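You operate a simulated robot arm through the tools that you are given. There is no shell and no other tool. Be economical: measure what you need, move in short steps, check, and stop when the job is done.

Carry out the task below with a simulated two-armed robot. There is one attempt and no reset: what you move stays moved.

Task
Take the green felt block and put it on the rack shelf. Put the frame eight on the handbook. Take the spray can on the island bench and put it away on the cart shelf. Put one of the box filters from the fitting bench on top of the green box there. Take the green lamp on the fitting bench and put it away on the tint bench top. Press the sensor button three times. Take the yellow plate on the end bench and put it away on the stand deck. Take the frame one and put it on the green wash board. Any order will do. Set down upright: spray can, green lamp.

Only the result counts: the job must be done as asked and must still hold three seconds after the hand-in. Knocking over, shifting, dropping, spilling or breaking anything else fails it.

Robot
Two 7-joint arms with fingered hands on one trunk, on a base that drives. Base frame: it is fixed to the floor where the robot stands at the start and does not move with it; the origin is under the middle of the robot, x ahead of it, y to its left, z up. Units: m, degrees, N and s.
The left shoulder is at the start at [0.08, 0.198, 1.483], the right one opposite. With the tool pointing down near the work surface each hand reaches from about 0.1 to 0.7 m from the robot's upright axis, wherever it stands, measured 20 degrees to its own side. Places, roughly: box filter [1.25, 0.25, 1]; cart shelf [-2.7, 2.1, 0.6]; frame eight [0.75, 0.25, 0.75]; frame one [3, -2.5, 1]; green box [1.25, 0.25, 0.75]; green felt block (6x8x6 cm) [0.5, 0.1, 0.8]; green lamp (15x4x8 cm) [1.4, 0.5, 0.9]; handbook [0.75, 0.75, 0.75]; rack shelf [-1.9, 3.9, 0.3]; sensor button [2.8, -1.6, 0.9]; spray can [0.75, 0.25, 1]; stand deck [-6.6, 4, 0.9]; tint bench top (88x24 cm) [-5.62, 3.84, 0.84]; wash board (15x25x2 cm) [3.1, -2.9, 0.9]; yellow plate (20x8x5 cm) [2.9, -2.2, 0.9]. Payload 4 kg a hand.
The TCP of each hand is the grasp point between the finger pads, 0.026 m short of the fingertips. In the tool frame z runs along the fingers and y along their closing line. The gripper opens to 0.132 m. The gripper's body begins 0.073 m behind the TCP. The gripper is a hand of 4 fingers: y runs from the thumb to the fingers, the wrist lies at [0, 0, -0.239] in the tool frame, and closing takes about 1.5 s.
Orientation is told as [roll, pitch, yaw] about the base's x, y, z axes, in that order, counted from this pose: with the fingers straight down and closing along the base's y, the tool's x points along the base's -x, its y along +y and its z along -z.

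Tools
- The arms move only by the tool nudge_tool. It takes "left_motion", "right_motion" or both (then of equal length, played together; a hand with none holds still); each is a list of rows, each a list of 7 numbers: the closure, from 0 (fully open) to 1 (shut), then the shift along the base's x, y, z in m, then the turn, a rotation vector about the base's x, y, z in degrees. In form: [[jaw, x, y, z, wx, wy, wz], ...]. A call has 1 to 12 rows; each row is the pose to reach, as a shift and turn from the pose commanded when the call began. Each row takes 0.2 s and may step no farther than 0.05 m and 8.6 degrees from the row before; otherwise, or with a gripper value out of range, the whole call is refused. A pose out of reach is approached as far as the arm can. The call stops where the force on the tool passes 40 N (or 10 N more than at its start, if that is more) or the arm is blocked; 0.2 s more then pass. The fingers move at their own pace (about 0.072 m/s each) and stop on an object; they squeeze with about 31 N. The grip force told is the motor's: it shows also when the fingers shut on nothing. Time passes only in rows, and 0.2 s behind the last, so rows that repeat a pose let the fingers close. It gives the time, the measured TCP pose, the force on the tool (base axes), the opening and the grip force at its end, in the units of the frame above (readings bear some noise), with the torque about the TCP (base axes, N m) and any sound that the robot's microphone picked up, and new pictures: "views" is both (left out), scene, wrist or none (wrist: the cameras of the hands that moved).
- Cameras (640 x 400 px; columns grow to the right, rows downward): "scene" is now at [0.0955, 0.0168, 1.6414]; the picture's right is [0.26, -0.97, 0.00], its down [-0.82, -0.22, -0.52] and it looks along [0.51, 0.14, -0.85] (base axes); focal length 253 px, centre (320, 200). "left" rides on the left gripper at [-0.068, 0.002, -0.097] in its tool frame; the picture's right is [-0.03, -1.00, 0.00], its down [0.82, -0.02, -0.58] and it looks along [0.58, -0.01, 0.82] (tool axes); focal length 270 px, centre (320, 200). "right" rides on the right gripper at [0.068, 0.002, -0.097] in its tool frame; the picture's right is [-0.03, 1.00, 0.00], its down [-0.82, -0.02, -0.58] and it looks along [-0.58, -0.01, 0.82] (tool axes); focal length 270 px, centre (320, 200). There is no depth. A picture from a camera that has moved, and an enlarged one, comes with that camera's place and axes in the base frame and with its lens. The place of the scene camera against the robot may be out by one fixed shift of up to 0.018 m in any direction.
- lift_body(by): slides the trunk up (or, below 0, down) by that many m; the arms and the scene camera ride with it, the base frame stays. It gives what a move gives, with no picture.
- drive_base(legs): drives the robot by 1 to 6 legs, each [ahead, left, turn to the left] in m, m and degrees, along the robot's own axes; the way and the turn of a leg run together, so that a leg with both is an arc; at most 1.5 m and 180 degrees a leg. The arms and the cameras ride along, it lands a little off, and it stops where it bumps. It gives what a move gives, and a new picture of the scene camera.
- grasp_type(shape, hand): the hand has 4 fingers and takes this shape, open, in about a second: jaw (thumb against the fingers, like two jaws); tri (thumb and two fingers); tip (a fingertip pinch); poke (one finger out to press); point (the index stretched); flat (the hand flat); cup (the hand cupped); fist (a fist). The gripper value then closes the fingers along that shape, each until it touches; the sizes above hold for jaw. It gives what a move gives, with no picture.
- turn_head(pan, tilt): turns the head with the scene camera to pan (to the left, within 86 degrees either way) and tilt (down, from -29 to 69), counted from straight ahead of the robot. It gives what a move gives, and a new picture of the scene camera.
- enlarge(camera, box): a new picture of the part [left, top, right, bottom] of that camera's present view, enlarged. It takes no simulated time.
- close_job(): hands the job in; it is judged then, once.

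Work in short steps. Places have to be worked out from the pictures, the camera data and where the tool is seen: move nearer, look again, correct. Check each grasp and each placing, and mend what went wrong. You have 217 turns and 260 pictures in all, those below and enlarged ones among them. Open the grippers and draw the arms clear of the work before you hand the job in, unless the task says otherwise; then end with one line.

The tools are called after "Emit:" as a command line: name --argument value ..., lists and objects as JSON in quotes. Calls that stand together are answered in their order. nudge_tool: Moves the arms, as the interface text tells. Its arguments: {"type":"object","properties":{"left_motion":{"type":"array"},"right_motion":{"type":"array"},"views":{"type":"string","enum":["both","scene","wrist","none"]}},"required":[]} The other tools are called the same way: lift_body (by) slides the trunk up or down; grasp_type (shape, hand) gives the hand a shape; drive_base (legs) drives the base; turn_head (pan, tilt) turns the head that bears the scene camera; enlarge (camera, box) takes an enlarged picture of a part of a camera's view; close_job () hands the job in.

At the start:

```text
time: 0.0
left_tool_pos: [0.3457, 0.4019, 1.0497]
left_orientation: [0.0, 0.0, 0.0]
left_wrist_force: [0.1, -0.7, 0.2]
left_ft_torque: [0.0, -0.01, 0.05]
left_grip_width: 0.132
left_gripper_force: 0.1
left_shape: jaw
right_tool_pos: [0.3174, -0.0124, 1.0232]
right_orientation: [0.0, -0.1, 0.0]
right_wrist_force: [-0.6, -0.6, 0.1]
right_ft_torque: [0.04, 0.01, 0.03]
right_grip_width: 0.1318
right_gripper_force: 0.0
right_shape: jaw
trunk travel left (down, up): [-0.793, 0.047]
robot x, y, heading: [-0.0022, 0.001, -0.0]
head pan, tilt: [15.2, 58.3]
```

scene: 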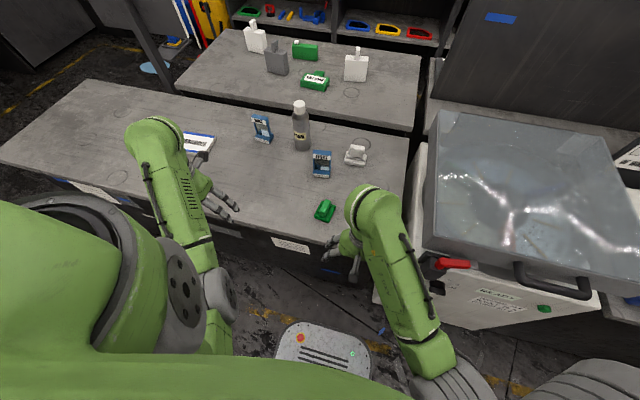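
right: 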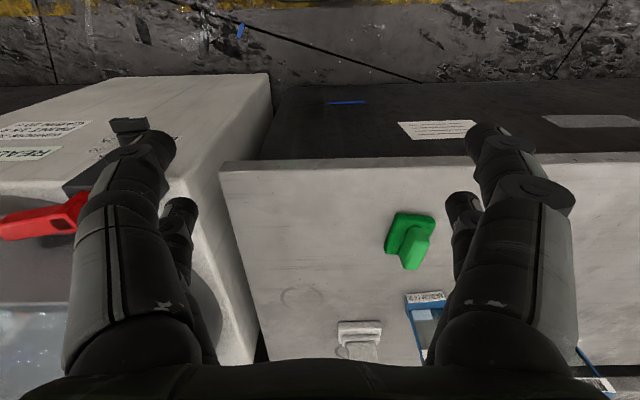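
left: 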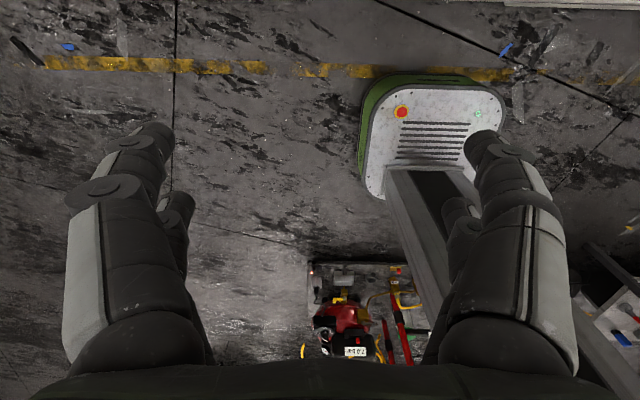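

I start by enlarging the bench area to identify the objects.

Emit:
enlarge --camera "scene" --box '[220, 80, 420, 240]'

Emit:
enlarge --camera "scene" --box '[170, 0, 450, 130]'

```text
2.50 times, centred on (320, 160) of scene
camera zoom: at [0.0955, 0.0168, 1.6414], right [0.26, -0.97, 0.0], down [-0.82, -0.22, -0.52], along [0.51, 0.14, -0.85], focal length 632 px, centre (320, 300)
```

zoom: 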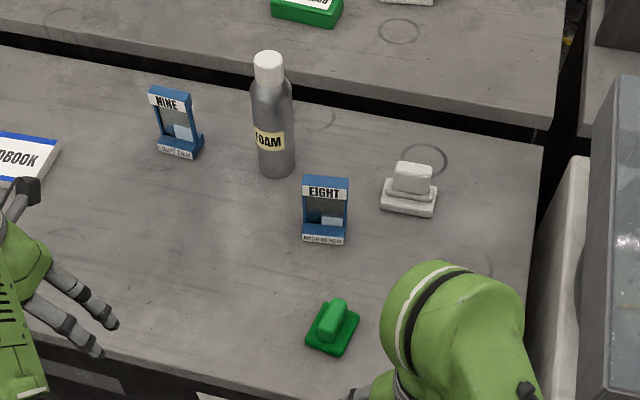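

```text
2.29 times, centred on (310, 65) of scene
camera zoom: at [0.0955, 0.0168, 1.6414], right [0.26, -0.97, 0.0], down [-0.82, -0.22, -0.52], along [0.51, 0.14, -0.85], focal length 577 px, centre (343, 509)
```

zoom: 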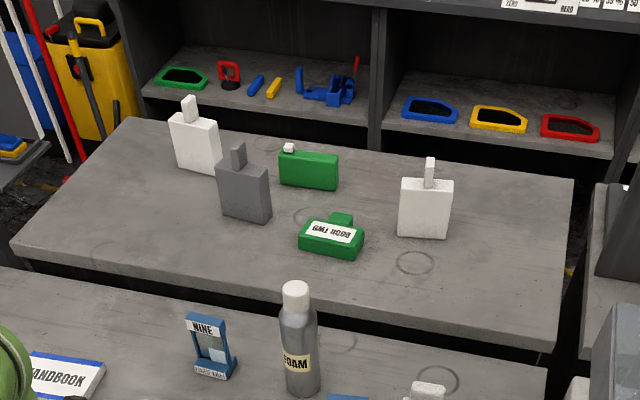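

I can identify the frames, can, felt block, box filters, green box and lamp. I look around to learn the layout.

Emit:
turn_head --pan 70 --tilt 25

Emit:
turn_head --pan -50 --tilt 20

Emit:
turn_head --pan 10 --tilt 30

```text
time: 1.2
left_tool_pos: [0.343, 0.3999, 1.0514]
left_orientation: [0.0, 0.0, 0.0]
left_wrist_force: [0.3, -0.4, 0.5]
left_ft_torque: [-0.01, 0.01, -0.01]
left_grip_width: 0.1319
left_gripper_force: 0.0
left_shape: jaw
right_tool_pos: [0.3178, -0.014, 1.0238]
right_orientation: [0.0, 0.0, -0.1]
right_wrist_force: [-0.1, 0.2, -0.4]
right_ft_torque: [0.03, 0.04, 0.0]
right_grip_width: 0.1317
right_gripper_force: 0.0
right_shape: jaw
trunk travel left (down, up): [-0.793, 0.047]
robot x, y, heading: [-0.0009, 0.004, -0.2]
head pan, tilt: [70.0, 25.0]
camera scene: at [0.061, 0.0855, 1.6895], right [0.94, -0.34, 0.0], down [-0.15, -0.4, -0.91], along [0.31, 0.85, -0.42], focal length 253 px, centre (320, 200)
```

scene: 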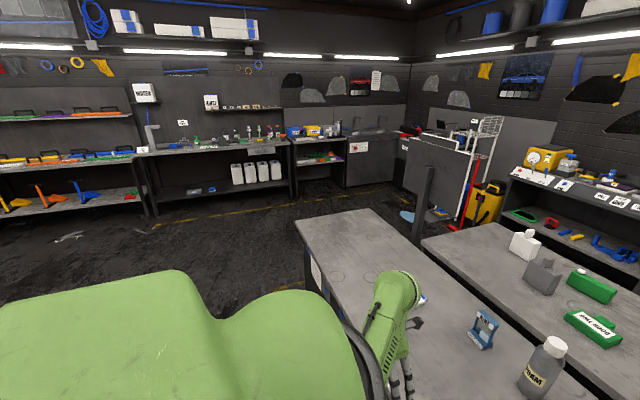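

```text
time: 3.2
left_tool_pos: [0.345, 0.4008, 1.0499]
left_orientation: [0.1, 0.1, 0.0]
left_wrist_force: [0.9, 0.1, -0.1]
left_ft_torque: [-0.01, -0.01, 0.0]
left_grip_width: 0.1319
left_gripper_force: 0.2
left_shape: jaw
right_tool_pos: [0.3171, -0.0127, 1.0233]
right_orientation: [0.1, 0.0, 0.1]
right_wrist_force: [0.6, 0.1, -0.6]
right_ft_torque: [0.01, -0.02, 0.02]
right_grip_width: 0.1321
right_gripper_force: 0.1
right_shape: jaw
trunk travel left (down, up): [-0.793, 0.047]
robot x, y, heading: [0.0, -0.0023, -0.1]
head pan, tilt: [-50.0, 20.0]
camera scene: at [0.0893, -0.0723, 1.6976], right [-0.77, -0.64, 0.0], down [-0.22, 0.26, -0.94], along [0.6, -0.72, -0.34], focal length 253 px, centre (320, 200)
```

scene: 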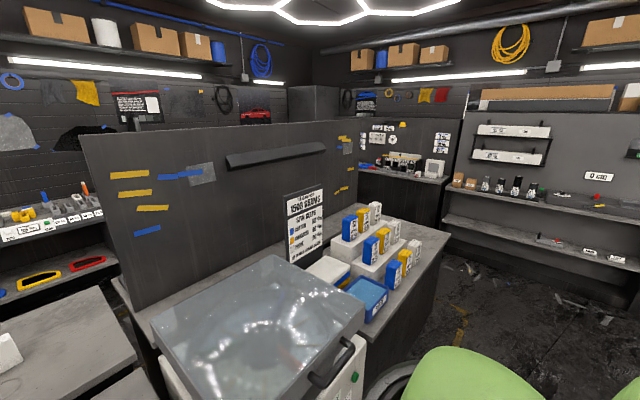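

```text
time: 4.5
left_tool_pos: [0.3448, 0.4015, 1.05]
left_orientation: [0.0, 0.0, 0.0]
left_wrist_force: [0.4, 0.9, -0.3]
left_ft_torque: [0.02, 0.0, 0.02]
left_grip_width: 0.1318
left_gripper_force: 0.2
left_shape: jaw
right_tool_pos: [0.3165, -0.0123, 1.0229]
right_orientation: [0.0, 0.0, 0.0]
right_wrist_force: [0.3, -0.8, 0.1]
right_ft_torque: [0.01, -0.01, 0.0]
right_grip_width: 0.1321
right_gripper_force: 0.0
right_shape: jaw
trunk travel left (down, up): [-0.793, 0.047]
robot x, y, heading: [0.0024, 0.0031, 0.0]
head pan, tilt: [10.0, 30.0]
camera scene: at [0.1185, 0.0146, 1.6816], right [0.17, -0.98, 0.0], down [-0.49, -0.09, -0.87], along [0.85, 0.15, -0.5], focal length 253 px, centre (320, 200)
```

scene: 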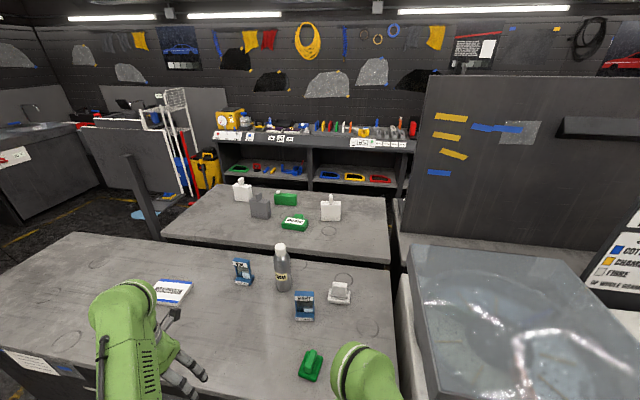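

Layout is clear. I drive slightly forward so the left hand reaches frame eight, and look down at the bench.

Emit:
drive_base --legs '[[0.12, 0, 0]]'

Emit:
turn_head --pan 15 --tilt 50

```text
time: 5.8
left_tool_pos: [0.4624, 0.3992, 1.0523]
left_orientation: [0.0, -0.2, 0.0]
left_wrist_force: [-0.3, -0.7, 0.7]
left_ft_torque: [0.02, 0.02, 0.03]
left_grip_width: 0.1322
left_gripper_force: 0.0
left_shape: jaw
right_tool_pos: [0.4332, -0.0134, 1.0248]
right_orientation: [0.0, -0.3, 0.0]
right_wrist_force: [0.5, -0.3, 0.0]
right_ft_torque: [-0.01, 0.02, 0.01]
right_grip_width: 0.1319
right_gripper_force: 0.0
right_shape: jaw
trunk travel left (down, up): [-0.793, 0.047]
robot x, y, heading: [0.121, -0.0001, -0.0]
head pan, tilt: [10.0, 30.0]
camera scene: at [0.2325, 0.0146, 1.6821], right [0.17, -0.98, 0.0], down [-0.49, -0.09, -0.87], along [0.85, 0.15, -0.5], focal length 253 px, centre (320, 200)
```

scene: 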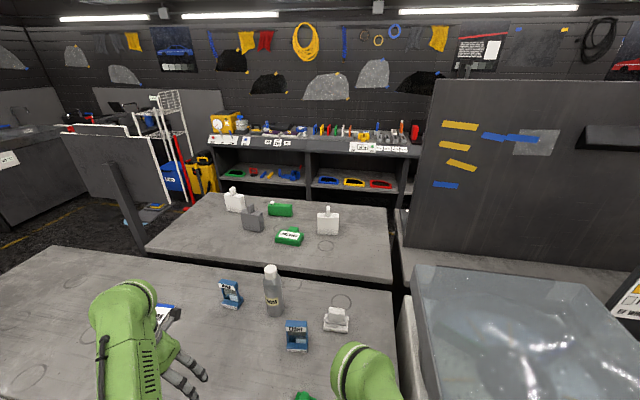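

```text
time: 6.6
left_tool_pos: [0.4658, 0.4002, 1.0495]
left_orientation: [0.0, 0.1, 0.0]
left_wrist_force: [0.1, 0.1, -0.2]
left_ft_torque: [0.03, -0.02, -0.03]
left_grip_width: 0.1319
left_gripper_force: 0.0
left_shape: jaw
right_tool_pos: [0.4385, -0.0123, 1.023]
right_orientation: [0.0, 0.1, 0.1]
right_wrist_force: [-0.6, 0.0, -0.5]
right_ft_torque: [0.0, 0.05, 0.02]
right_grip_width: 0.132
right_gripper_force: 0.1
right_shape: jaw
trunk travel left (down, up): [-0.793, 0.047]
robot x, y, heading: [0.1184, 0.0008, 0.1]
head pan, tilt: [15.0, 50.0]
camera scene: at [0.2266, 0.0189, 1.6519], right [0.26, -0.97, 0.0], down [-0.74, -0.2, -0.64], along [0.62, 0.17, -0.77], focal length 253 px, centre (320, 200)
```

scene: 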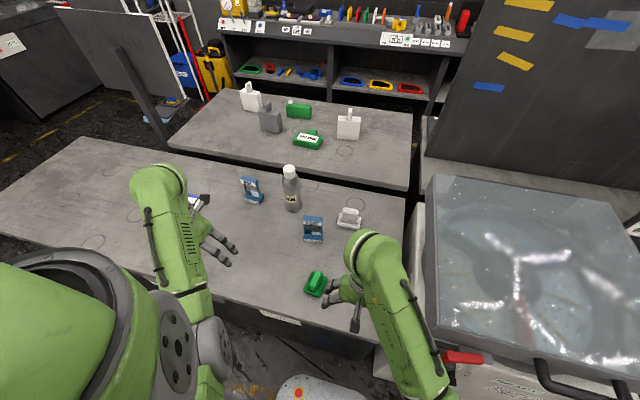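

The frame sits near (0.75, 0.19). I move the left hand over it, high, and view.

Emit:
nudge_tool --left_motion '[[0, 0.03, -0.028, 0, 0, 0, 0], [0, 0.065, -0.057, 0, 0, 0, 0], [0, 0.1, -0.085, 0, 0, 0, 0], [0, 0.135, -0.113, 0, 0, 0, 0], [0, 0.17, -0.142, 0, 0, 0, 0], [0, 0.205, -0.17, 0, 0, 0, 0], [0, 0.24, -0.2, 0, 0, 0, 0], [0, 0.265, -0.21, 0, 0, 0, 0]]'

```text
time: 8.4
left_tool_pos: [0.6562, 0.3658, 1.0446]
left_orientation: [0.2, 0.1, -3.1]
left_wrist_force: [0.5, -0.3, 0.2]
left_ft_torque: [0.03, -0.01, 0.0]
left_grip_width: 0.1319
left_gripper_force: 0.2
left_shape: jaw
left hand out of reach, approached as far as the arm can: row 3, 4, 5, 6, 7, 8
right_tool_pos: [0.437, -0.0132, 1.0236]
right_orientation: [0.0, 0.0, 0.1]
right_wrist_force: [-0.8, 0.1, 0.4]
right_ft_torque: [0.01, 0.02, -0.02]
right_grip_width: 0.132
right_gripper_force: 0.1
right_shape: jaw
trunk travel left (down, up): [-0.793, 0.047]
robot x, y, heading: [0.1193, -0.0006, 0.1]
head pan, tilt: [15.0, 50.0]
camera scene: at [0.2242, 0.0181, 1.6521], right [0.26, -0.97, 0.0], down [-0.74, -0.2, -0.64], along [0.62, 0.17, -0.77], focal length 253 px, centre (320, 200)
camera left: at [0.7249, 0.3645, 1.1402], right [-0.03, -1.0, 0.0], down [-0.81, 0.02, 0.58], along [-0.58, 0.02, -0.81], focal length 270 px, centre (320, 200)
```

scene: 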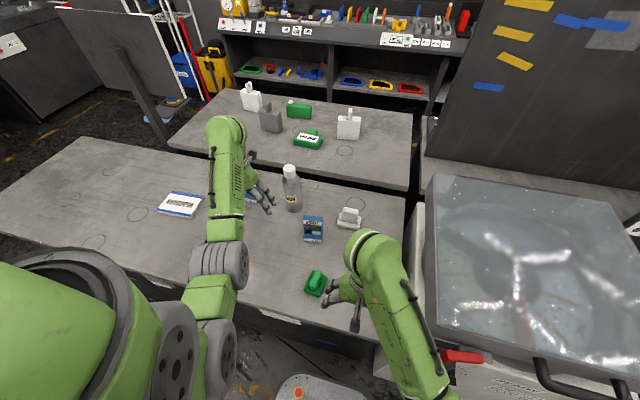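
left: 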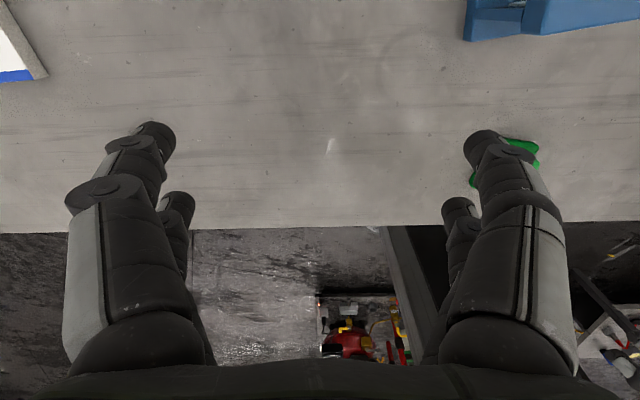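

The arm stalls short; the shoulder is high relative to the wrist. I lower the trunk some to gain horizontal reach.

Emit:
lift_body --by -0.1

Emit:
nudge_tool --left_motion '[[0, 0.0, -0.04, 0.04, 0, 0, 0], [0, 0.0, -0.08, 0.08, 0, 0, 0], [0, 0.0, -0.12, 0.1, 0, 0, 0], [0, 0.02, -0.16, 0.1, 0, 0, 0]]'

```text
time: 9.7
left_tool_pos: [0.6581, 0.3649, 0.9453]
left_orientation: [0.2, 0.1, -3.2]
left_wrist_force: [0.0, -0.1, -0.4]
left_ft_torque: [-0.03, 0.02, -0.02]
left_grip_width: 0.1317
left_gripper_force: 0.0
left_shape: jaw
right_tool_pos: [0.437, -0.0133, 0.9237]
right_orientation: [0.0, 0.0, -0.1]
right_wrist_force: [-0.6, -0.1, 0.2]
right_ft_torque: [0.01, 0.02, 0.02]
right_grip_width: 0.1319
right_gripper_force: 0.0
right_shape: jaw
trunk travel left (down, up): [-0.693, 0.147]
robot x, y, heading: [0.1187, 0.0003, 0.0]
head pan, tilt: [15.0, 50.0]
```

```text
refused: row 1 steps farther than a row can; nothing moved
```

The step was too long; I retry with smaller steps.

Emit:
nudge_tool --left_motion '[[0, 0.0, -0.03, 0.03, 0, 0, 0], [0, 0.0, -0.06, 0.06, 0, 0, 0], [0, 0.0, -0.095, 0.09, 0, 0, 0], [0, 0.01, -0.13, 0.1, 0, 0, 0], [0, 0.02, -0.165, 0.1, 0, 0, 0]]'

```text
time: 10.9
left_tool_pos: [0.6336, 0.3534, 1.0293]
left_orientation: [0.1, 0.0, -3.5]
left_wrist_force: [0.4, 0.7, 0.1]
left_ft_torque: [0.02, -0.02, 0.01]
left_grip_width: 0.1322
left_gripper_force: 0.0
left_shape: jaw
left hand out of reach, approached as far as the arm can: row 1, 2, 3, 4, 5
right_tool_pos: [0.4377, -0.0127, 0.9243]
right_orientation: [-0.1, -0.1, -0.1]
right_wrist_force: [-0.9, -0.1, 0.5]
right_ft_torque: [0.05, 0.05, -0.01]
right_grip_width: 0.1319
right_gripper_force: 0.2
right_shape: jaw
trunk travel left (down, up): [-0.693, 0.147]
robot x, y, heading: [0.1211, -0.0004, -0.0]
head pan, tilt: [15.0, 50.0]
camera scene: at [0.2245, 0.0189, 1.552], right [0.26, -0.97, 0.0], down [-0.74, -0.2, -0.64], along [0.62, 0.17, -0.77], focal length 253 px, centre (320, 200)
camera left: at [0.7027, 0.3531, 1.1255], right [-0.04, -1.0, 0.0], down [-0.81, 0.03, 0.58], along [-0.58, 0.02, -0.82], focal length 270 px, centre (320, 200)
```

scene: 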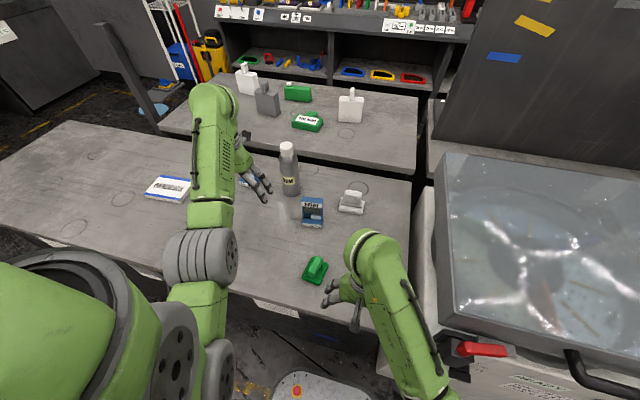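
left: 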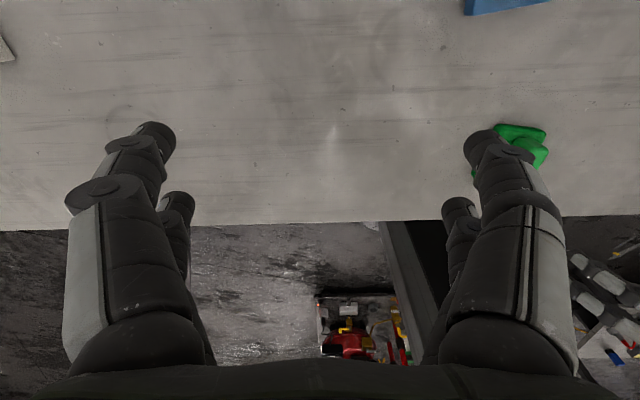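

Inward motion seems limited by the wrist/elbow; I test whether letting the hand yaw clockwise frees it.

Emit:
nudge_tool --left_motion '[[0, 0.0, 0, 0.0, 0, 0, -8], [0, 0.0, 0, 0, 0, 0, -16], [0, 0.0, 0, 0, 0, 0, -24], [0, 0.0, 0, 0.0, 0, 0, -30]]' --views "none"

```text
time: 11.9
left_tool_pos: [0.6298, 0.351, 1.0301]
left_orientation: [0.2, 0.2, -33.3]
left_wrist_force: [0.1, -0.6, 0.2]
left_ft_torque: [0.0, 0.0, -0.03]
left_grip_width: 0.1318
left_gripper_force: 0.0
left_shape: jaw
right_tool_pos: [0.4372, -0.0126, 0.9233]
right_orientation: [0.1, 0.0, 0.0]
right_wrist_force: [0.5, 0.8, -0.1]
right_ft_torque: [-0.01, -0.02, 0.01]
right_grip_width: 0.1319
right_gripper_force: 0.1
right_shape: jaw
trunk travel left (down, up): [-0.693, 0.147]
robot x, y, heading: [0.1193, -0.0, 0.1]
head pan, tilt: [15.0, 50.0]
```

Emit:
nudge_tool --left_motion '[[0, 0.02, -0.03, 0, 0, 0, 0], [0, 0.04, -0.06, 0, 0, 0, 0], [0, 0.06, -0.09, 0, 0, 0, 0], [0, 0.08, -0.12, 0, 0, 0, 0], [0, 0.1, -0.15, 0.0, 0, 0, 0]]' --views "none"

```text
time: 13.1
left_tool_pos: [0.7337, 0.2031, 1.0289]
left_orientation: [0.3, 0.0, -33.1]
left_wrist_force: [-0.4, -0.1, -1.1]
left_ft_torque: [-0.03, 0.06, 0.02]
left_grip_width: 0.1318
left_gripper_force: 0.1
left_shape: jaw
right_tool_pos: [0.4384, -0.0134, 0.9236]
right_orientation: [0.1, 0.1, 0.0]
right_wrist_force: [0.0, -0.9, 0.0]
right_ft_torque: [0.02, -0.01, -0.02]
right_grip_width: 0.1318
right_gripper_force: 0.1
right_shape: jaw
trunk travel left (down, up): [-0.693, 0.147]
robot x, y, heading: [0.1175, -0.0016, -0.2]
head pan, tilt: [15.0, 50.0]
```

The yaw was the limit. Now I bring the yaw back as far as it goes here and look.

Emit:
nudge_tool --left_motion '[[0, -0.01, 0, 0.0, 0, 0, 8], [0, -0.02, 0, 0, 0, 0, 16], [0, -0.02, 0, 0, 0, 0, 24], [0, -0.02, 0, 0.0, 0, 0, 32]]' --views "both"

```text
time: 14.1
left_tool_pos: [0.7091, 0.2401, 1.0305]
left_orientation: [0.3, 0.1, -18.3]
left_wrist_force: [0.2, 0.2, 0.3]
left_ft_torque: [-0.01, -0.02, 0.01]
left_grip_width: 0.1322
left_gripper_force: 0.0
left_shape: jaw
left hand out of reach, approached as far as the arm can: row 2, 3, 4
right_tool_pos: [0.4378, -0.0137, 0.9234]
right_orientation: [0.1, 0.0, 0.1]
right_wrist_force: [-0.1, 0.8, 0.2]
right_ft_torque: [0.04, 0.05, -0.01]
right_grip_width: 0.1318
right_gripper_force: 0.0
right_shape: jaw
trunk travel left (down, up): [-0.693, 0.147]
robot x, y, heading: [0.12, 0.0036, -0.1]
head pan, tilt: [15.0, 50.0]
camera scene: at [0.2245, 0.0179, 1.552], right [0.26, -0.97, 0.0], down [-0.74, -0.2, -0.64], along [0.62, 0.17, -0.77], focal length 253 px, centre (320, 200)
camera left: at [0.7748, 0.2219, 1.1259], right [-0.29, -0.96, 0.0], down [-0.78, 0.24, 0.58], along [-0.55, 0.17, -0.82], focal length 270 px, centre (320, 200)
```

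scene: 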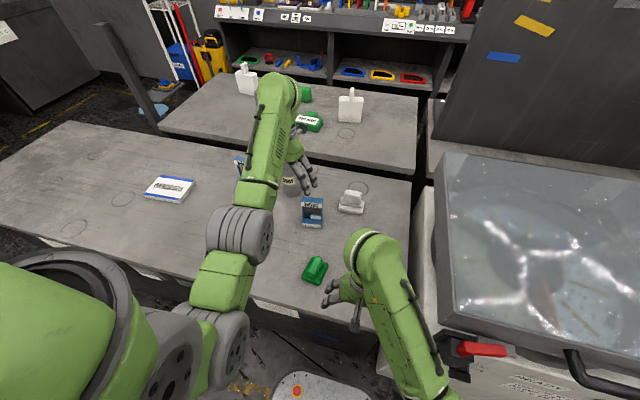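
left: 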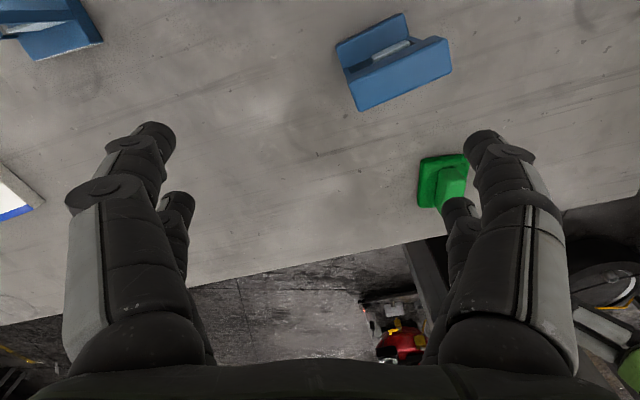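

The frame is now visible from above; I enlarge it to understand its shape.

Emit:
enlarge --camera "left" --box '[310, 0, 490, 120]'

Emit:
enlarge --camera "scene" --box '[220, 130, 420, 300]'

```text
3.33 times, centred on (400, 60) of left
camera zoom: at [0.7748, 0.2219, 1.1259], right [-0.29, -0.96, 0.0], down [-0.78, 0.24, 0.58], along [-0.55, 0.17, -0.82], focal length 901 px, centre (53, 667)
```

zoom: 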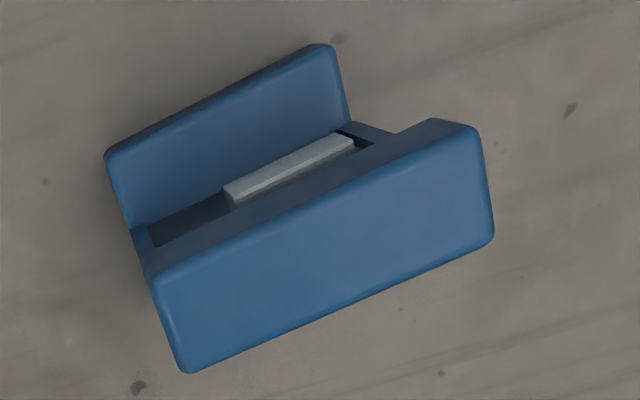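

```text
2.35 times, centred on (320, 215) of scene
camera zoom: at [0.2245, 0.0179, 1.552], right [0.26, -0.97, 0.0], down [-0.74, -0.2, -0.64], along [0.62, 0.17, -0.77], focal length 594 px, centre (320, 165)
```

zoom: 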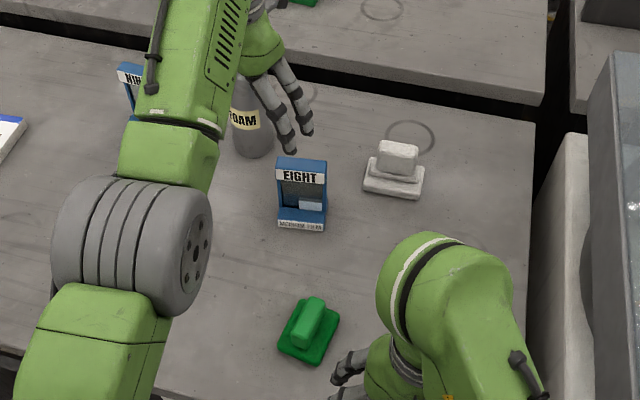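

The frame is about 8 cm wide, ~15 cm tall, top near (0.72, 0.174, 0.9), aligned with y. I turn the hand to yaw -90 so it closes along x on the top bar.

Emit:
nudge_tool --left_motion '[[0, 0.0, 0, 0.0, 0, 0, -8], [0, 0, 0, 0, 0, 0, -16], [0, 0, 0, 0, 0, 0, -24], [0, 0, 0, 0.0, 0, 0, -32], [0, 0, -0.01, 0.0, 0, 0, -40], [0, 0, -0.02, 0, 0, 0, -48], [0, 0, -0.03, 0, 0, 0, -56], [0, 0.005, -0.045, 0.0, 0, 0, -64], [0, 0.01, -0.06, 0.0, 0, 0, -72]]' --views "both"

```text
time: 16.1
left_tool_pos: [0.7183, 0.1811, 1.03]
left_orientation: [0.3, 0.0, -90.6]
left_wrist_force: [0.1, -0.2, -0.5]
left_ft_torque: [-0.01, -0.05, 0.0]
left_grip_width: 0.1321
left_gripper_force: 0.1
left_shape: jaw
right_tool_pos: [0.4384, -0.0134, 0.9238]
right_orientation: [0.1, 0.0, 0.0]
right_wrist_force: [0.3, -1.0, -0.2]
right_ft_torque: [-0.01, -0.02, 0.0]
right_grip_width: 0.1323
right_gripper_force: 0.0
right_shape: jaw
trunk travel left (down, up): [-0.693, 0.147]
robot x, y, heading: [0.122, -0.0025, 0.1]
head pan, tilt: [15.0, 50.0]
camera scene: at [0.225, 0.0182, 1.552], right [0.26, -0.97, 0.0], down [-0.74, -0.2, -0.64], along [0.62, 0.17, -0.77], focal length 253 px, centre (320, 200)
camera left: at [0.7197, 0.1137, 1.125], right [-1.0, -0.02, 0.0], down [-0.01, 0.81, 0.58], along [-0.01, 0.58, -0.82], focal length 270 px, centre (320, 200)
```

scene: 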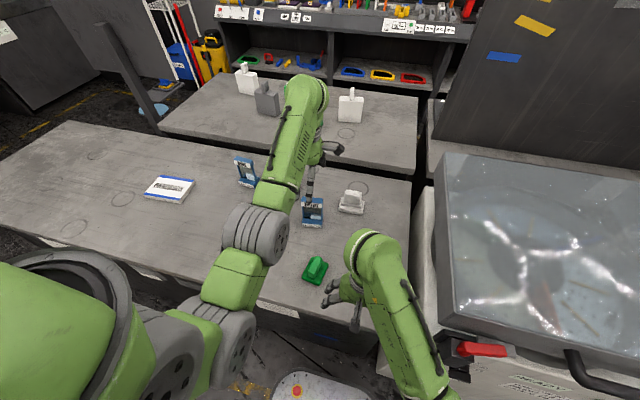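
left: 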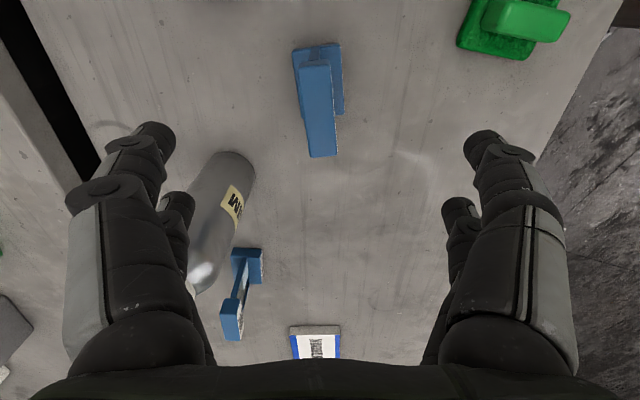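

The frame's top bar is centred under the hand. I descend 0.14 m and close.

Emit:
nudge_tool --left_motion '[[0, 0, 0.004, -0.045, 0, 0, 0], [0, 0, 0.004, -0.09, 0, 0, 0], [0, 0, 0.004, -0.135, 0, 0, 0], [1, 0, 0.004, -0.135, 0, 0, 0], [1, 0, 0.004, -0.135, 0, 0, 0], [1, 0, 0.004, -0.135, 0, 0, 0], [1, 0, 0.004, -0.135, 0, 0, 0], [1, 0, 0.004, -0.135, 0, 0, 0], [1, 0, 0.004, -0.135, 0, 0, 0], [1, 0, 0.004, -0.135, 0, 0, 0]]' --views "both"

```text
time: 18.3
left_tool_pos: [0.7196, 0.1854, 0.895]
left_orientation: [0.2, 0.2, -90.5]
left_wrist_force: [0.1, -0.6, -0.2]
left_ft_torque: [-0.02, 0.02, 0.01]
left_grip_width: 0.0009
left_gripper_force: 30.7
left_shape: jaw
right_tool_pos: [0.4379, -0.0124, 0.9228]
right_orientation: [0.1, 0.0, -0.1]
right_wrist_force: [-0.4, -0.5, 0.0]
right_ft_torque: [0.0, 0.0, 0.02]
right_grip_width: 0.1317
right_gripper_force: 0.1
right_shape: jaw
trunk travel left (down, up): [-0.693, 0.147]
robot x, y, heading: [0.1225, 0.0044, -0.1]
head pan, tilt: [15.0, 50.0]
camera scene: at [0.225, 0.019, 1.5519], right [0.26, -0.97, 0.0], down [-0.74, -0.2, -0.64], along [0.62, 0.17, -0.77], focal length 253 px, centre (320, 200)
camera left: at [0.72, 0.1189, 0.9906], right [-1.0, -0.02, 0.0], down [-0.02, 0.82, 0.58], along [-0.01, 0.58, -0.82], focal length 270 px, centre (320, 200)
```

scene: 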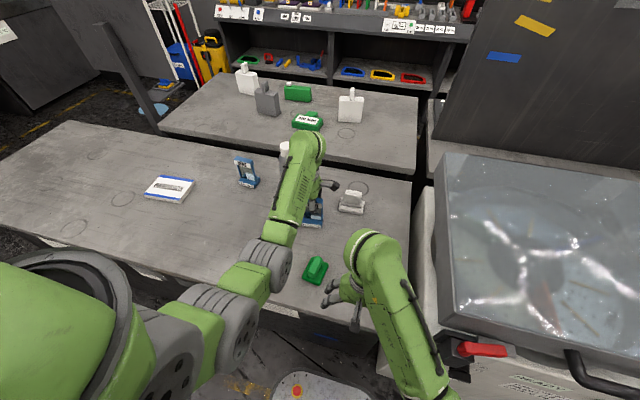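
left: 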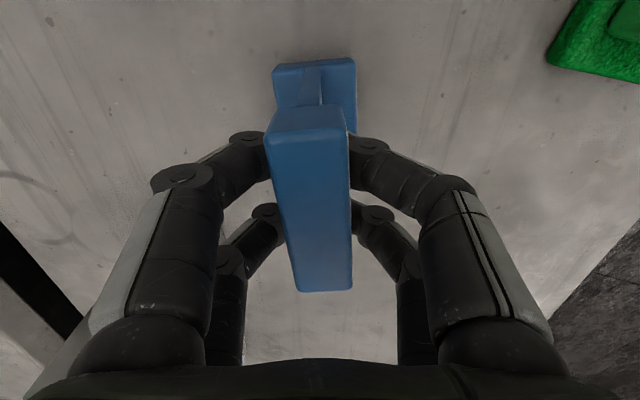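

The fingers shut through the window beneath the top bar. I reopen, rise 2.2 cm and close again.

Emit:
nudge_tool --left_motion '[[0, 0, 0, 0, 0, 0, 0], [0, 0, 0, 0, 0, 0, 0], [0, 0, 0, 0, 0, 0, 0], [0, 0, 0, 0, 0, 0, 0], [0, 0, 0, 0, 0, 0, 0], [0, 0, 0, 0.022, 0, 0, 0], [1, 0, 0, 0.022, 0, 0, 0], [1, 0, 0, 0.022, 0, 0, 0], [1, 0, 0, 0.022, 0, 0, 0], [1, 0, 0, 0.022, 0, 0, 0], [1, 0, 0, 0.022, 0, 0, 0], [1, 0, 0, 0.022, 0, 0, 0]]' --views "wrist"

```text
time: 20.9
left_tool_pos: [0.7184, 0.185, 0.9174]
left_orientation: [0.2, 0.1, -90.3]
left_wrist_force: [-0.3, 0.0, 0.3]
left_ft_torque: [-0.03, 0.02, 0.01]
left_grip_width: 0.0176
left_gripper_force: 30.5
left_shape: jaw
right_tool_pos: [0.4382, -0.013, 0.9227]
right_orientation: [0.1, 0.0, -0.1]
right_wrist_force: [-0.4, 0.3, -0.2]
right_ft_torque: [0.0, -0.02, -0.01]
right_grip_width: 0.1321
right_gripper_force: 0.1
right_shape: jaw
trunk travel left (down, up): [-0.693, 0.147]
robot x, y, heading: [0.1194, -0.0009, 0.1]
head pan, tilt: [15.0, 50.0]
camera left: at [0.7195, 0.1192, 1.0126], right [-1.0, -0.02, 0.0], down [-0.02, 0.82, 0.58], along [-0.01, 0.58, -0.82], focal length 270 px, centre (320, 200)
```

left: 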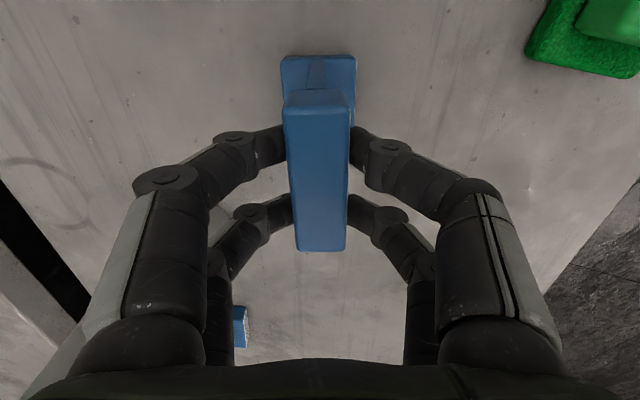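

The bar is gripped (17.6 mm). I lift 0.13 m and then drive left 0.62 m toward the handbook.

Emit:
nudge_tool --left_motion '[[1, 0, 0, 0.02, 0, 0, 0], [1, 0, 0, 0.06, 0, 0, 0], [1, 0, 0, 0.1, 0, 0, 0], [1, 0, 0, 0.13, 0, 0, 0]]' --views "wrist"

Emit:
drive_base --legs '[[0, 0.62, 0]]'

```text
time: 21.9
left_tool_pos: [0.7163, 0.1849, 1.0483]
left_orientation: [0.0, 0.1, -90.5]
left_wrist_force: [0.2, -0.1, -4.4]
left_ft_torque: [0.01, -0.01, -0.03]
left_grip_width: 0.0173
left_gripper_force: 31.0
left_shape: jaw
right_tool_pos: [0.4368, -0.0122, 0.9237]
right_orientation: [0.1, 0.0, 0.0]
right_wrist_force: [-0.5, -0.1, 0.1]
right_ft_torque: [0.0, 0.0, 0.03]
right_grip_width: 0.1319
right_gripper_force: 0.1
right_shape: jaw
trunk travel left (down, up): [-0.693, 0.147]
robot x, y, heading: [0.1205, -0.0009, -0.1]
head pan, tilt: [15.0, 50.0]
camera left: at [0.7175, 0.1189, 1.1432], right [-1.0, -0.02, 0.0], down [-0.02, 0.82, 0.58], along [-0.01, 0.58, -0.82], focal length 270 px, centre (320, 200)
```

left: 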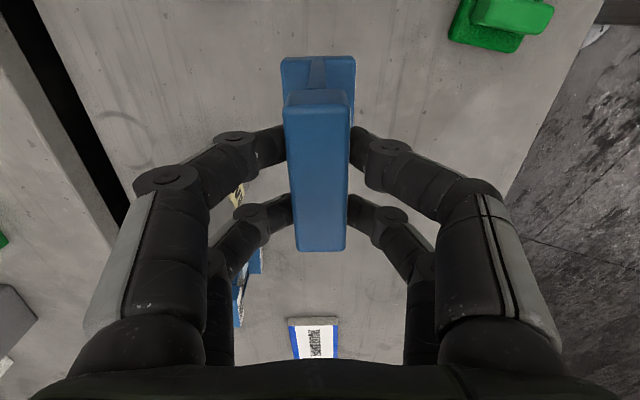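

```text
time: 25.4
left_tool_pos: [0.7177, 0.7962, 1.0489]
left_orientation: [0.2, 0.1, -90.5]
left_wrist_force: [-0.2, 0.6, -3.5]
left_ft_torque: [0.01, -0.02, -0.02]
left_grip_width: 0.0174
left_gripper_force: 31.0
left_shape: jaw
right_tool_pos: [0.4383, 0.5974, 0.9233]
right_orientation: [0.1, 0.1, 0.0]
right_wrist_force: [-0.3, -0.2, 0.5]
right_ft_torque: [0.04, 0.03, 0.01]
right_grip_width: 0.1318
right_gripper_force: 0.0
right_shape: jaw
trunk travel left (down, up): [-0.693, 0.147]
robot x, y, heading: [0.1262, 0.6144, 0.0]
head pan, tilt: [15.0, 50.0]
camera scene: at [0.225, 0.6299, 1.552], right [0.26, -0.97, 0.0], down [-0.74, -0.2, -0.64], along [0.62, 0.17, -0.77], focal length 253 px, centre (320, 200)
```

scene: 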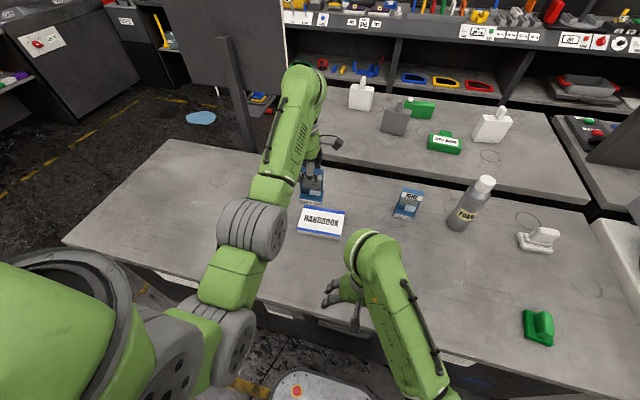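

The frame hangs near the handbook. I check with the left wrist camera where the book lies.

Emit:
enlarge --camera "left" --box '[160, 0, 480, 200]'

Emit:
enlarge --camera "scene" --box '[270, 140, 390, 250]'

```text
2.00 times, centred on (320, 100) of left
camera zoom: at [0.7179, 0.7297, 1.1437], right [-1.0, -0.02, 0.0], down [-0.02, 0.81, 0.58], along [-0.01, 0.58, -0.81], focal length 541 px, centre (320, 400)
```

zoom: 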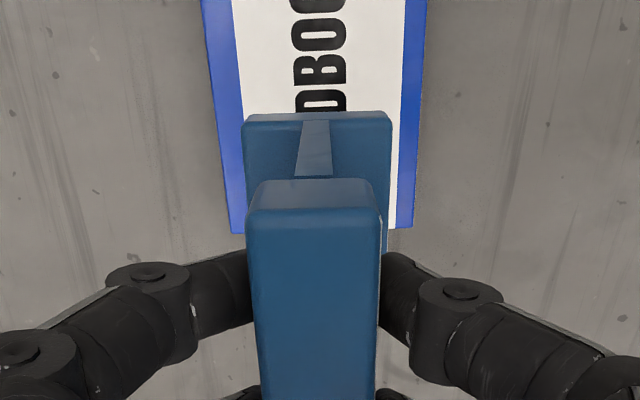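

```text
3.64 times, centred on (330, 195) of scene
camera zoom: at [0.225, 0.6299, 1.552], right [0.26, -0.97, 0.0], down [-0.74, -0.2, -0.64], along [0.62, 0.17, -0.77], focal length 918 px, centre (284, 218)
```

zoom: 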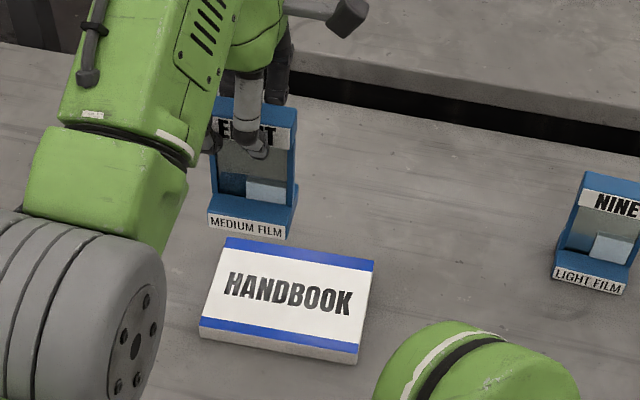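

The book spans x 0.663–0.779, y 0.695–0.853, about 2 cm thick. I move back 2 cm in y and lower near contact.

Emit:
nudge_tool --left_motion '[[1, 0.002, -0.022, 0, 0, 0, 0], [1, 0.002, -0.022, -0.04, 0, 0, 0], [1, 0.002, -0.022, -0.075, 0, 0, 0], [1, 0.002, -0.022, -0.095, 0, 0, 0], [1, 0.002, -0.022, -0.103, 0, 0, 0]]' --views "both"

```text
time: 26.6
left_tool_pos: [0.72, 0.7753, 0.9451]
left_orientation: [0.3, 0.2, -90.5]
left_wrist_force: [0.6, -0.4, -3.5]
left_ft_torque: [0.05, 0.01, 0.0]
left_grip_width: 0.0171
left_gripper_force: 31.1
left_shape: jaw
right_tool_pos: [0.4392, 0.5993, 0.9242]
right_orientation: [0.0, 0.0, 0.1]
right_wrist_force: [0.2, 0.1, -0.1]
right_ft_torque: [-0.02, -0.02, -0.03]
right_grip_width: 0.132
right_gripper_force: 0.1
right_shape: jaw
trunk travel left (down, up): [-0.693, 0.147]
robot x, y, heading: [0.1194, 0.6168, -0.4]
head pan, tilt: [15.0, 50.0]
camera scene: at [0.2251, 0.6313, 1.552], right [0.26, -0.97, 0.0], down [-0.74, -0.2, -0.64], along [0.62, 0.17, -0.77], focal length 253 px, centre (320, 200)
camera left: at [0.7202, 0.7082, 1.0404], right [-1.0, -0.02, 0.0], down [-0.02, 0.82, 0.58], along [-0.01, 0.58, -0.82], focal length 270 px, centre (320, 200)
```

scene: 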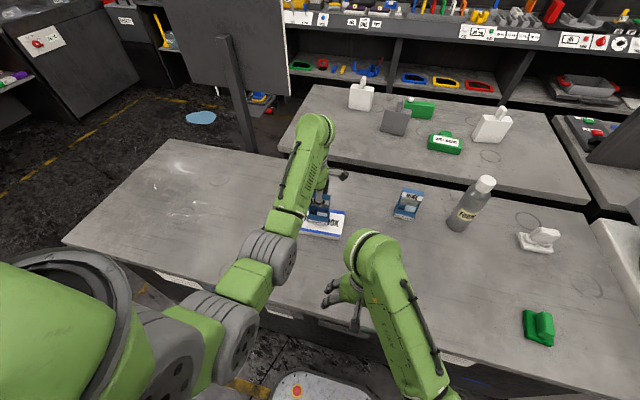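
left: 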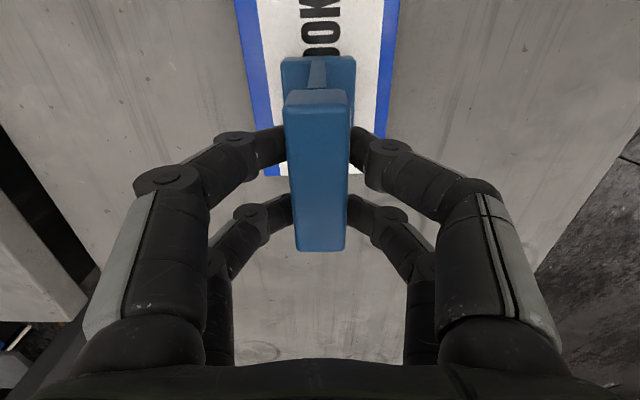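

Not yet touching. I lower by small steps until contact force appears.

Emit:
nudge_tool --left_motion '[[1, 0, 0.003, -0.003, 0, 0, 0], [1, 0, 0.003, -0.006, 0, 0, 0], [1, 0, 0.003, -0.008, 0, 0, 0]]' --views "none"

```text
time: 27.4
left_tool_pos: [0.7192, 0.7796, 0.9389]
left_orientation: [0.4, 0.1, -90.5]
left_wrist_force: [2.3, 0.2, 5.1]
left_ft_torque: [-0.08, -0.01, -0.03]
left_grip_width: 0.0173
left_gripper_force: 30.7
left_shape: jaw
right_tool_pos: [0.4377, 0.5993, 0.9238]
right_orientation: [0.0, 0.0, 0.0]
right_wrist_force: [0.2, 0.3, -0.6]
right_ft_torque: [-0.01, 0.02, -0.03]
right_grip_width: 0.132
right_gripper_force: 0.1
right_shape: jaw
trunk travel left (down, up): [-0.693, 0.147]
robot x, y, heading: [0.1206, 0.6144, 0.0]
head pan, tilt: [15.0, 50.0]
```

Contact (force sign reversed). I open and rise.

Emit:
nudge_tool --left_motion '[[0.7, 0, 0, 0, 0, 0, 0], [0, 0, 0, 0, 0, 0, 0], [0, 0, 0, 0, 0, 0, 0], [0, 0, 0, 0, 0, 0, 0], [0, 0, 0, 0, 0, 0, 0], [0, 0, 0, 0, 0, 0, 0], [0, 0, 0, 0, 0, 0, 0], [0, 0, 0, 0.03, 0, 0, 0], [0, 0, 0, 0.07, 0, 0, 0], [0, 0, 0, 0.12, 0, 0, 0]]' --views "both"

```text
time: 29.6
left_tool_pos: [0.7181, 0.7777, 1.0578]
left_orientation: [0.2, 0.1, -90.5]
left_wrist_force: [-0.4, 0.3, 0.0]
left_ft_torque: [0.0, -0.02, 0.02]
left_grip_width: 0.1318
left_gripper_force: 0.0
left_shape: jaw
right_tool_pos: [0.4368, 0.5996, 0.9241]
right_orientation: [0.0, 0.0, 0.0]
right_wrist_force: [-0.4, 0.2, 0.9]
right_ft_torque: [0.01, -0.01, -0.04]
right_grip_width: 0.1319
right_gripper_force: 0.1
right_shape: jaw
trunk travel left (down, up): [-0.693, 0.147]
robot x, y, heading: [0.1203, 0.611, -0.2]
head pan, tilt: [15.0, 50.0]
camera scene: at [0.2238, 0.6309, 1.552], right [0.26, -0.97, 0.0], down [-0.74, -0.2, -0.64], along [0.62, 0.17, -0.77], focal length 253 px, centre (320, 200)
camera left: at [0.7195, 0.7116, 1.1536], right [-1.0, -0.02, 0.0], down [-0.01, 0.82, 0.58], along [-0.01, 0.58, -0.82], focal length 270 px, centre (320, 200)
```

scene: 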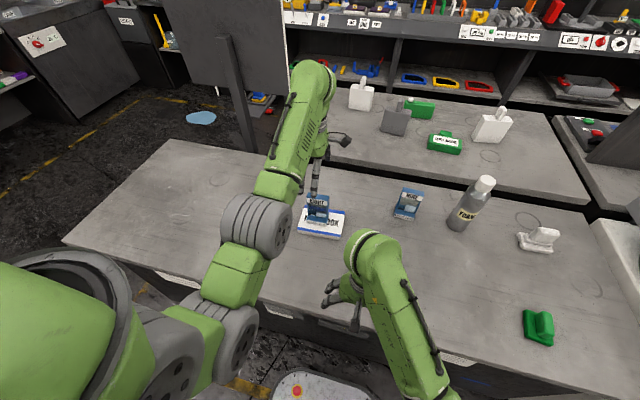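
left: 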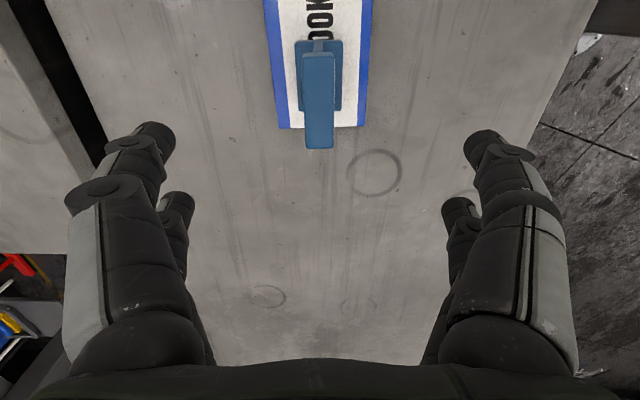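

Frame eight stands on the handbook. The can's top is near z≈1.03, so I draw the left hand back first, then drive right toward the can and felt block.

Emit:
nudge_tool --left_motion '[[0, -0.03, 0, 0.03, 0, 0, 8], [0, -0.07, 0, 0.04, 0, 0, 16], [0, -0.11, 0, 0.04, 0, 0, 24], [0, -0.15, 0, 0.04, 0, 0, 32], [0, -0.18, 0, 0.04, 0, 0, 40], [0, -0.18, 0, 0.04, 0, 0, 48], [0, -0.18, 0, 0.04, 0, 0, 56]]' --views "none"

Emit:
drive_base --legs '[[0, -0.53, 0], [0.05, 0, 0]]'

```text
time: 31.2
left_tool_pos: [0.5764, 0.7761, 0.9753]
left_orientation: [0.3, -0.1, -34.4]
left_wrist_force: [-0.3, -1.8, 0.6]
left_ft_torque: [0.04, -0.02, 0.04]
left_grip_width: 0.1319
left_gripper_force: 0.1
left_shape: jaw
left hand out of reach, approached as far as the arm can: row 2, 3, 4, 5, 6, 7
right_tool_pos: [0.4384, 0.5984, 0.9237]
right_orientation: [-0.1, 0.0, -0.1]
right_wrist_force: [0.7, 0.0, -0.7]
right_ft_torque: [0.01, -0.03, 0.03]
right_grip_width: 0.132
right_gripper_force: 0.1
right_shape: jaw
trunk travel left (down, up): [-0.693, 0.147]
robot x, y, heading: [0.122, 0.6117, -0.2]
head pan, tilt: [15.0, 50.0]
```

```text
time: 34.8
left_tool_pos: [0.617, 0.2428, 0.9802]
left_orientation: [0.5, -0.5, -34.5]
left_wrist_force: [-0.2, -0.2, 0.0]
left_ft_torque: [-0.03, -0.09, -0.02]
left_grip_width: 0.1319
left_gripper_force: 0.1
left_shape: jaw
right_tool_pos: [0.4794, 0.0651, 0.9261]
right_orientation: [0.1, -0.4, -0.2]
right_wrist_force: [-1.1, -0.8, -0.2]
right_ft_torque: [-0.05, -0.04, 0.01]
right_grip_width: 0.1321
right_gripper_force: 0.0
right_shape: jaw
trunk travel left (down, up): [-0.693, 0.147]
robot x, y, heading: [0.1691, 0.0755, -0.2]
head pan, tilt: [15.0, 50.0]
camera scene: at [0.262, 0.0981, 1.5529], right [0.26, -0.97, 0.0], down [-0.74, -0.2, -0.65], along [0.63, 0.16, -0.76], focal length 253 px, centre (320, 200)
```

scene: 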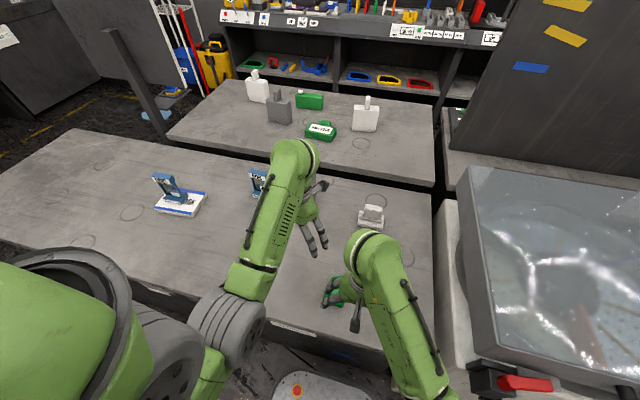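

I check the right wrist view for the felt block and the left wrist view for the can.

Emit:
enlarge --camera "right" --box '[0, 0, 640, 400]'

Emit:
turn_head --pan -15 --tilt 45

```text
1.00 times, centred on (320, 200) of right (not enlarged: the box is as wide or as high as the picture)
camera zoom: at [0.4115, 0.0685, 1.0219], right [0.03, 1.0, 0.0], down [0.81, -0.02, 0.58], along [0.58, -0.02, -0.81], focal length 270 px, centre (320, 200)
```

zoom: 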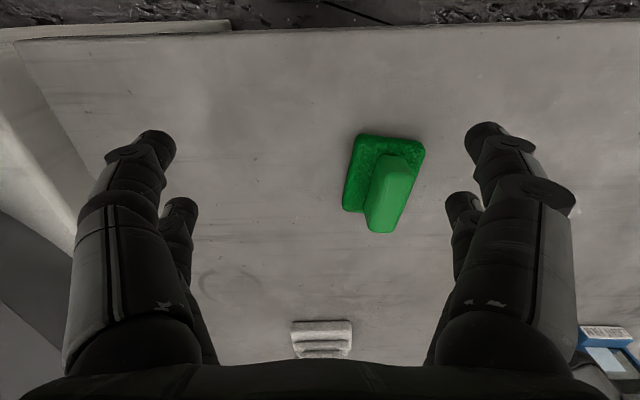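

```text
time: 35.8
left_tool_pos: [0.6259, 0.2408, 0.9754]
left_orientation: [0.4, 0.0, -34.6]
left_wrist_force: [-0.3, -0.2, -0.3]
left_ft_torque: [0.01, 0.01, 0.02]
left_grip_width: 0.1321
left_gripper_force: 0.1
left_shape: jaw
right_tool_pos: [0.4869, 0.0646, 0.9238]
right_orientation: [0.0, 0.2, -0.1]
right_wrist_force: [0.3, 0.6, 0.2]
right_ft_torque: [-0.01, 0.03, -0.03]
right_grip_width: 0.1319
right_gripper_force: 0.0
right_shape: jaw
trunk travel left (down, up): [-0.693, 0.147]
robot x, y, heading: [0.1684, 0.0803, -0.2]
head pan, tilt: [-15.0, 45.0]
camera scene: at [0.2795, 0.0561, 1.5587], right [-0.26, -0.97, 0.0], down [-0.68, 0.18, -0.71], along [0.68, -0.18, -0.71], focal length 253 px, centre (320, 200)
```

scene: 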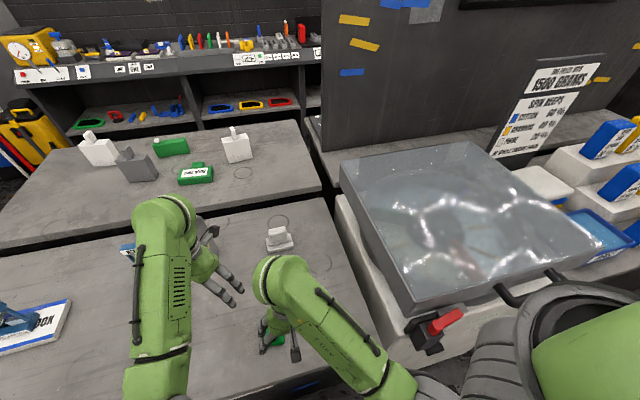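

The felt block's handle lies about +0.077 x, +0.066 y from the right TCP, turned about -8°. I move over it and lower partway to check.

Emit:
nudge_tool --right_motion '[[0, 0.03, 0.025, 0, 0, 0, -4], [0, 0.06, 0.05, 0, 0, 0, -8], [0, 0.073, 0.066, -0.02, 0, 0, -8], [0, 0.073, 0.066, -0.055, 0, 0, -8]]' --views "wrist"

```text
time: 36.8
left_tool_pos: [0.6255, 0.2409, 0.9771]
left_orientation: [0.2, -0.1, -34.6]
left_wrist_force: [0.5, 0.3, -0.2]
left_ft_torque: [0.06, -0.02, 0.01]
left_grip_width: 0.1319
left_gripper_force: 0.0
left_shape: jaw
right_tool_pos: [0.5595, 0.131, 0.8688]
right_orientation: [0.2, 0.0, -8.2]
right_wrist_force: [-0.2, -1.3, 0.1]
right_ft_torque: [0.06, -0.03, 0.0]
right_grip_width: 0.1317
right_gripper_force: 0.0
right_shape: jaw
trunk travel left (down, up): [-0.693, 0.147]
robot x, y, heading: [0.1688, 0.0805, -0.0]
head pan, tilt: [-15.0, 45.0]
camera right: at [0.4932, 0.1435, 0.9657], right [0.17, 0.99, 0.0], down [0.8, -0.14, 0.58], along [0.57, -0.1, -0.82], focal length 270 px, centre (320, 200)
```

right: 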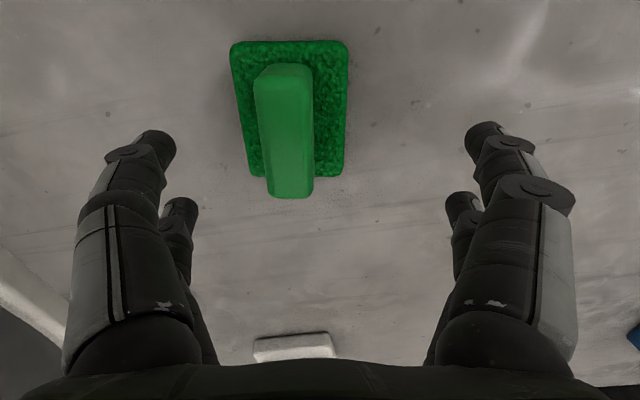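

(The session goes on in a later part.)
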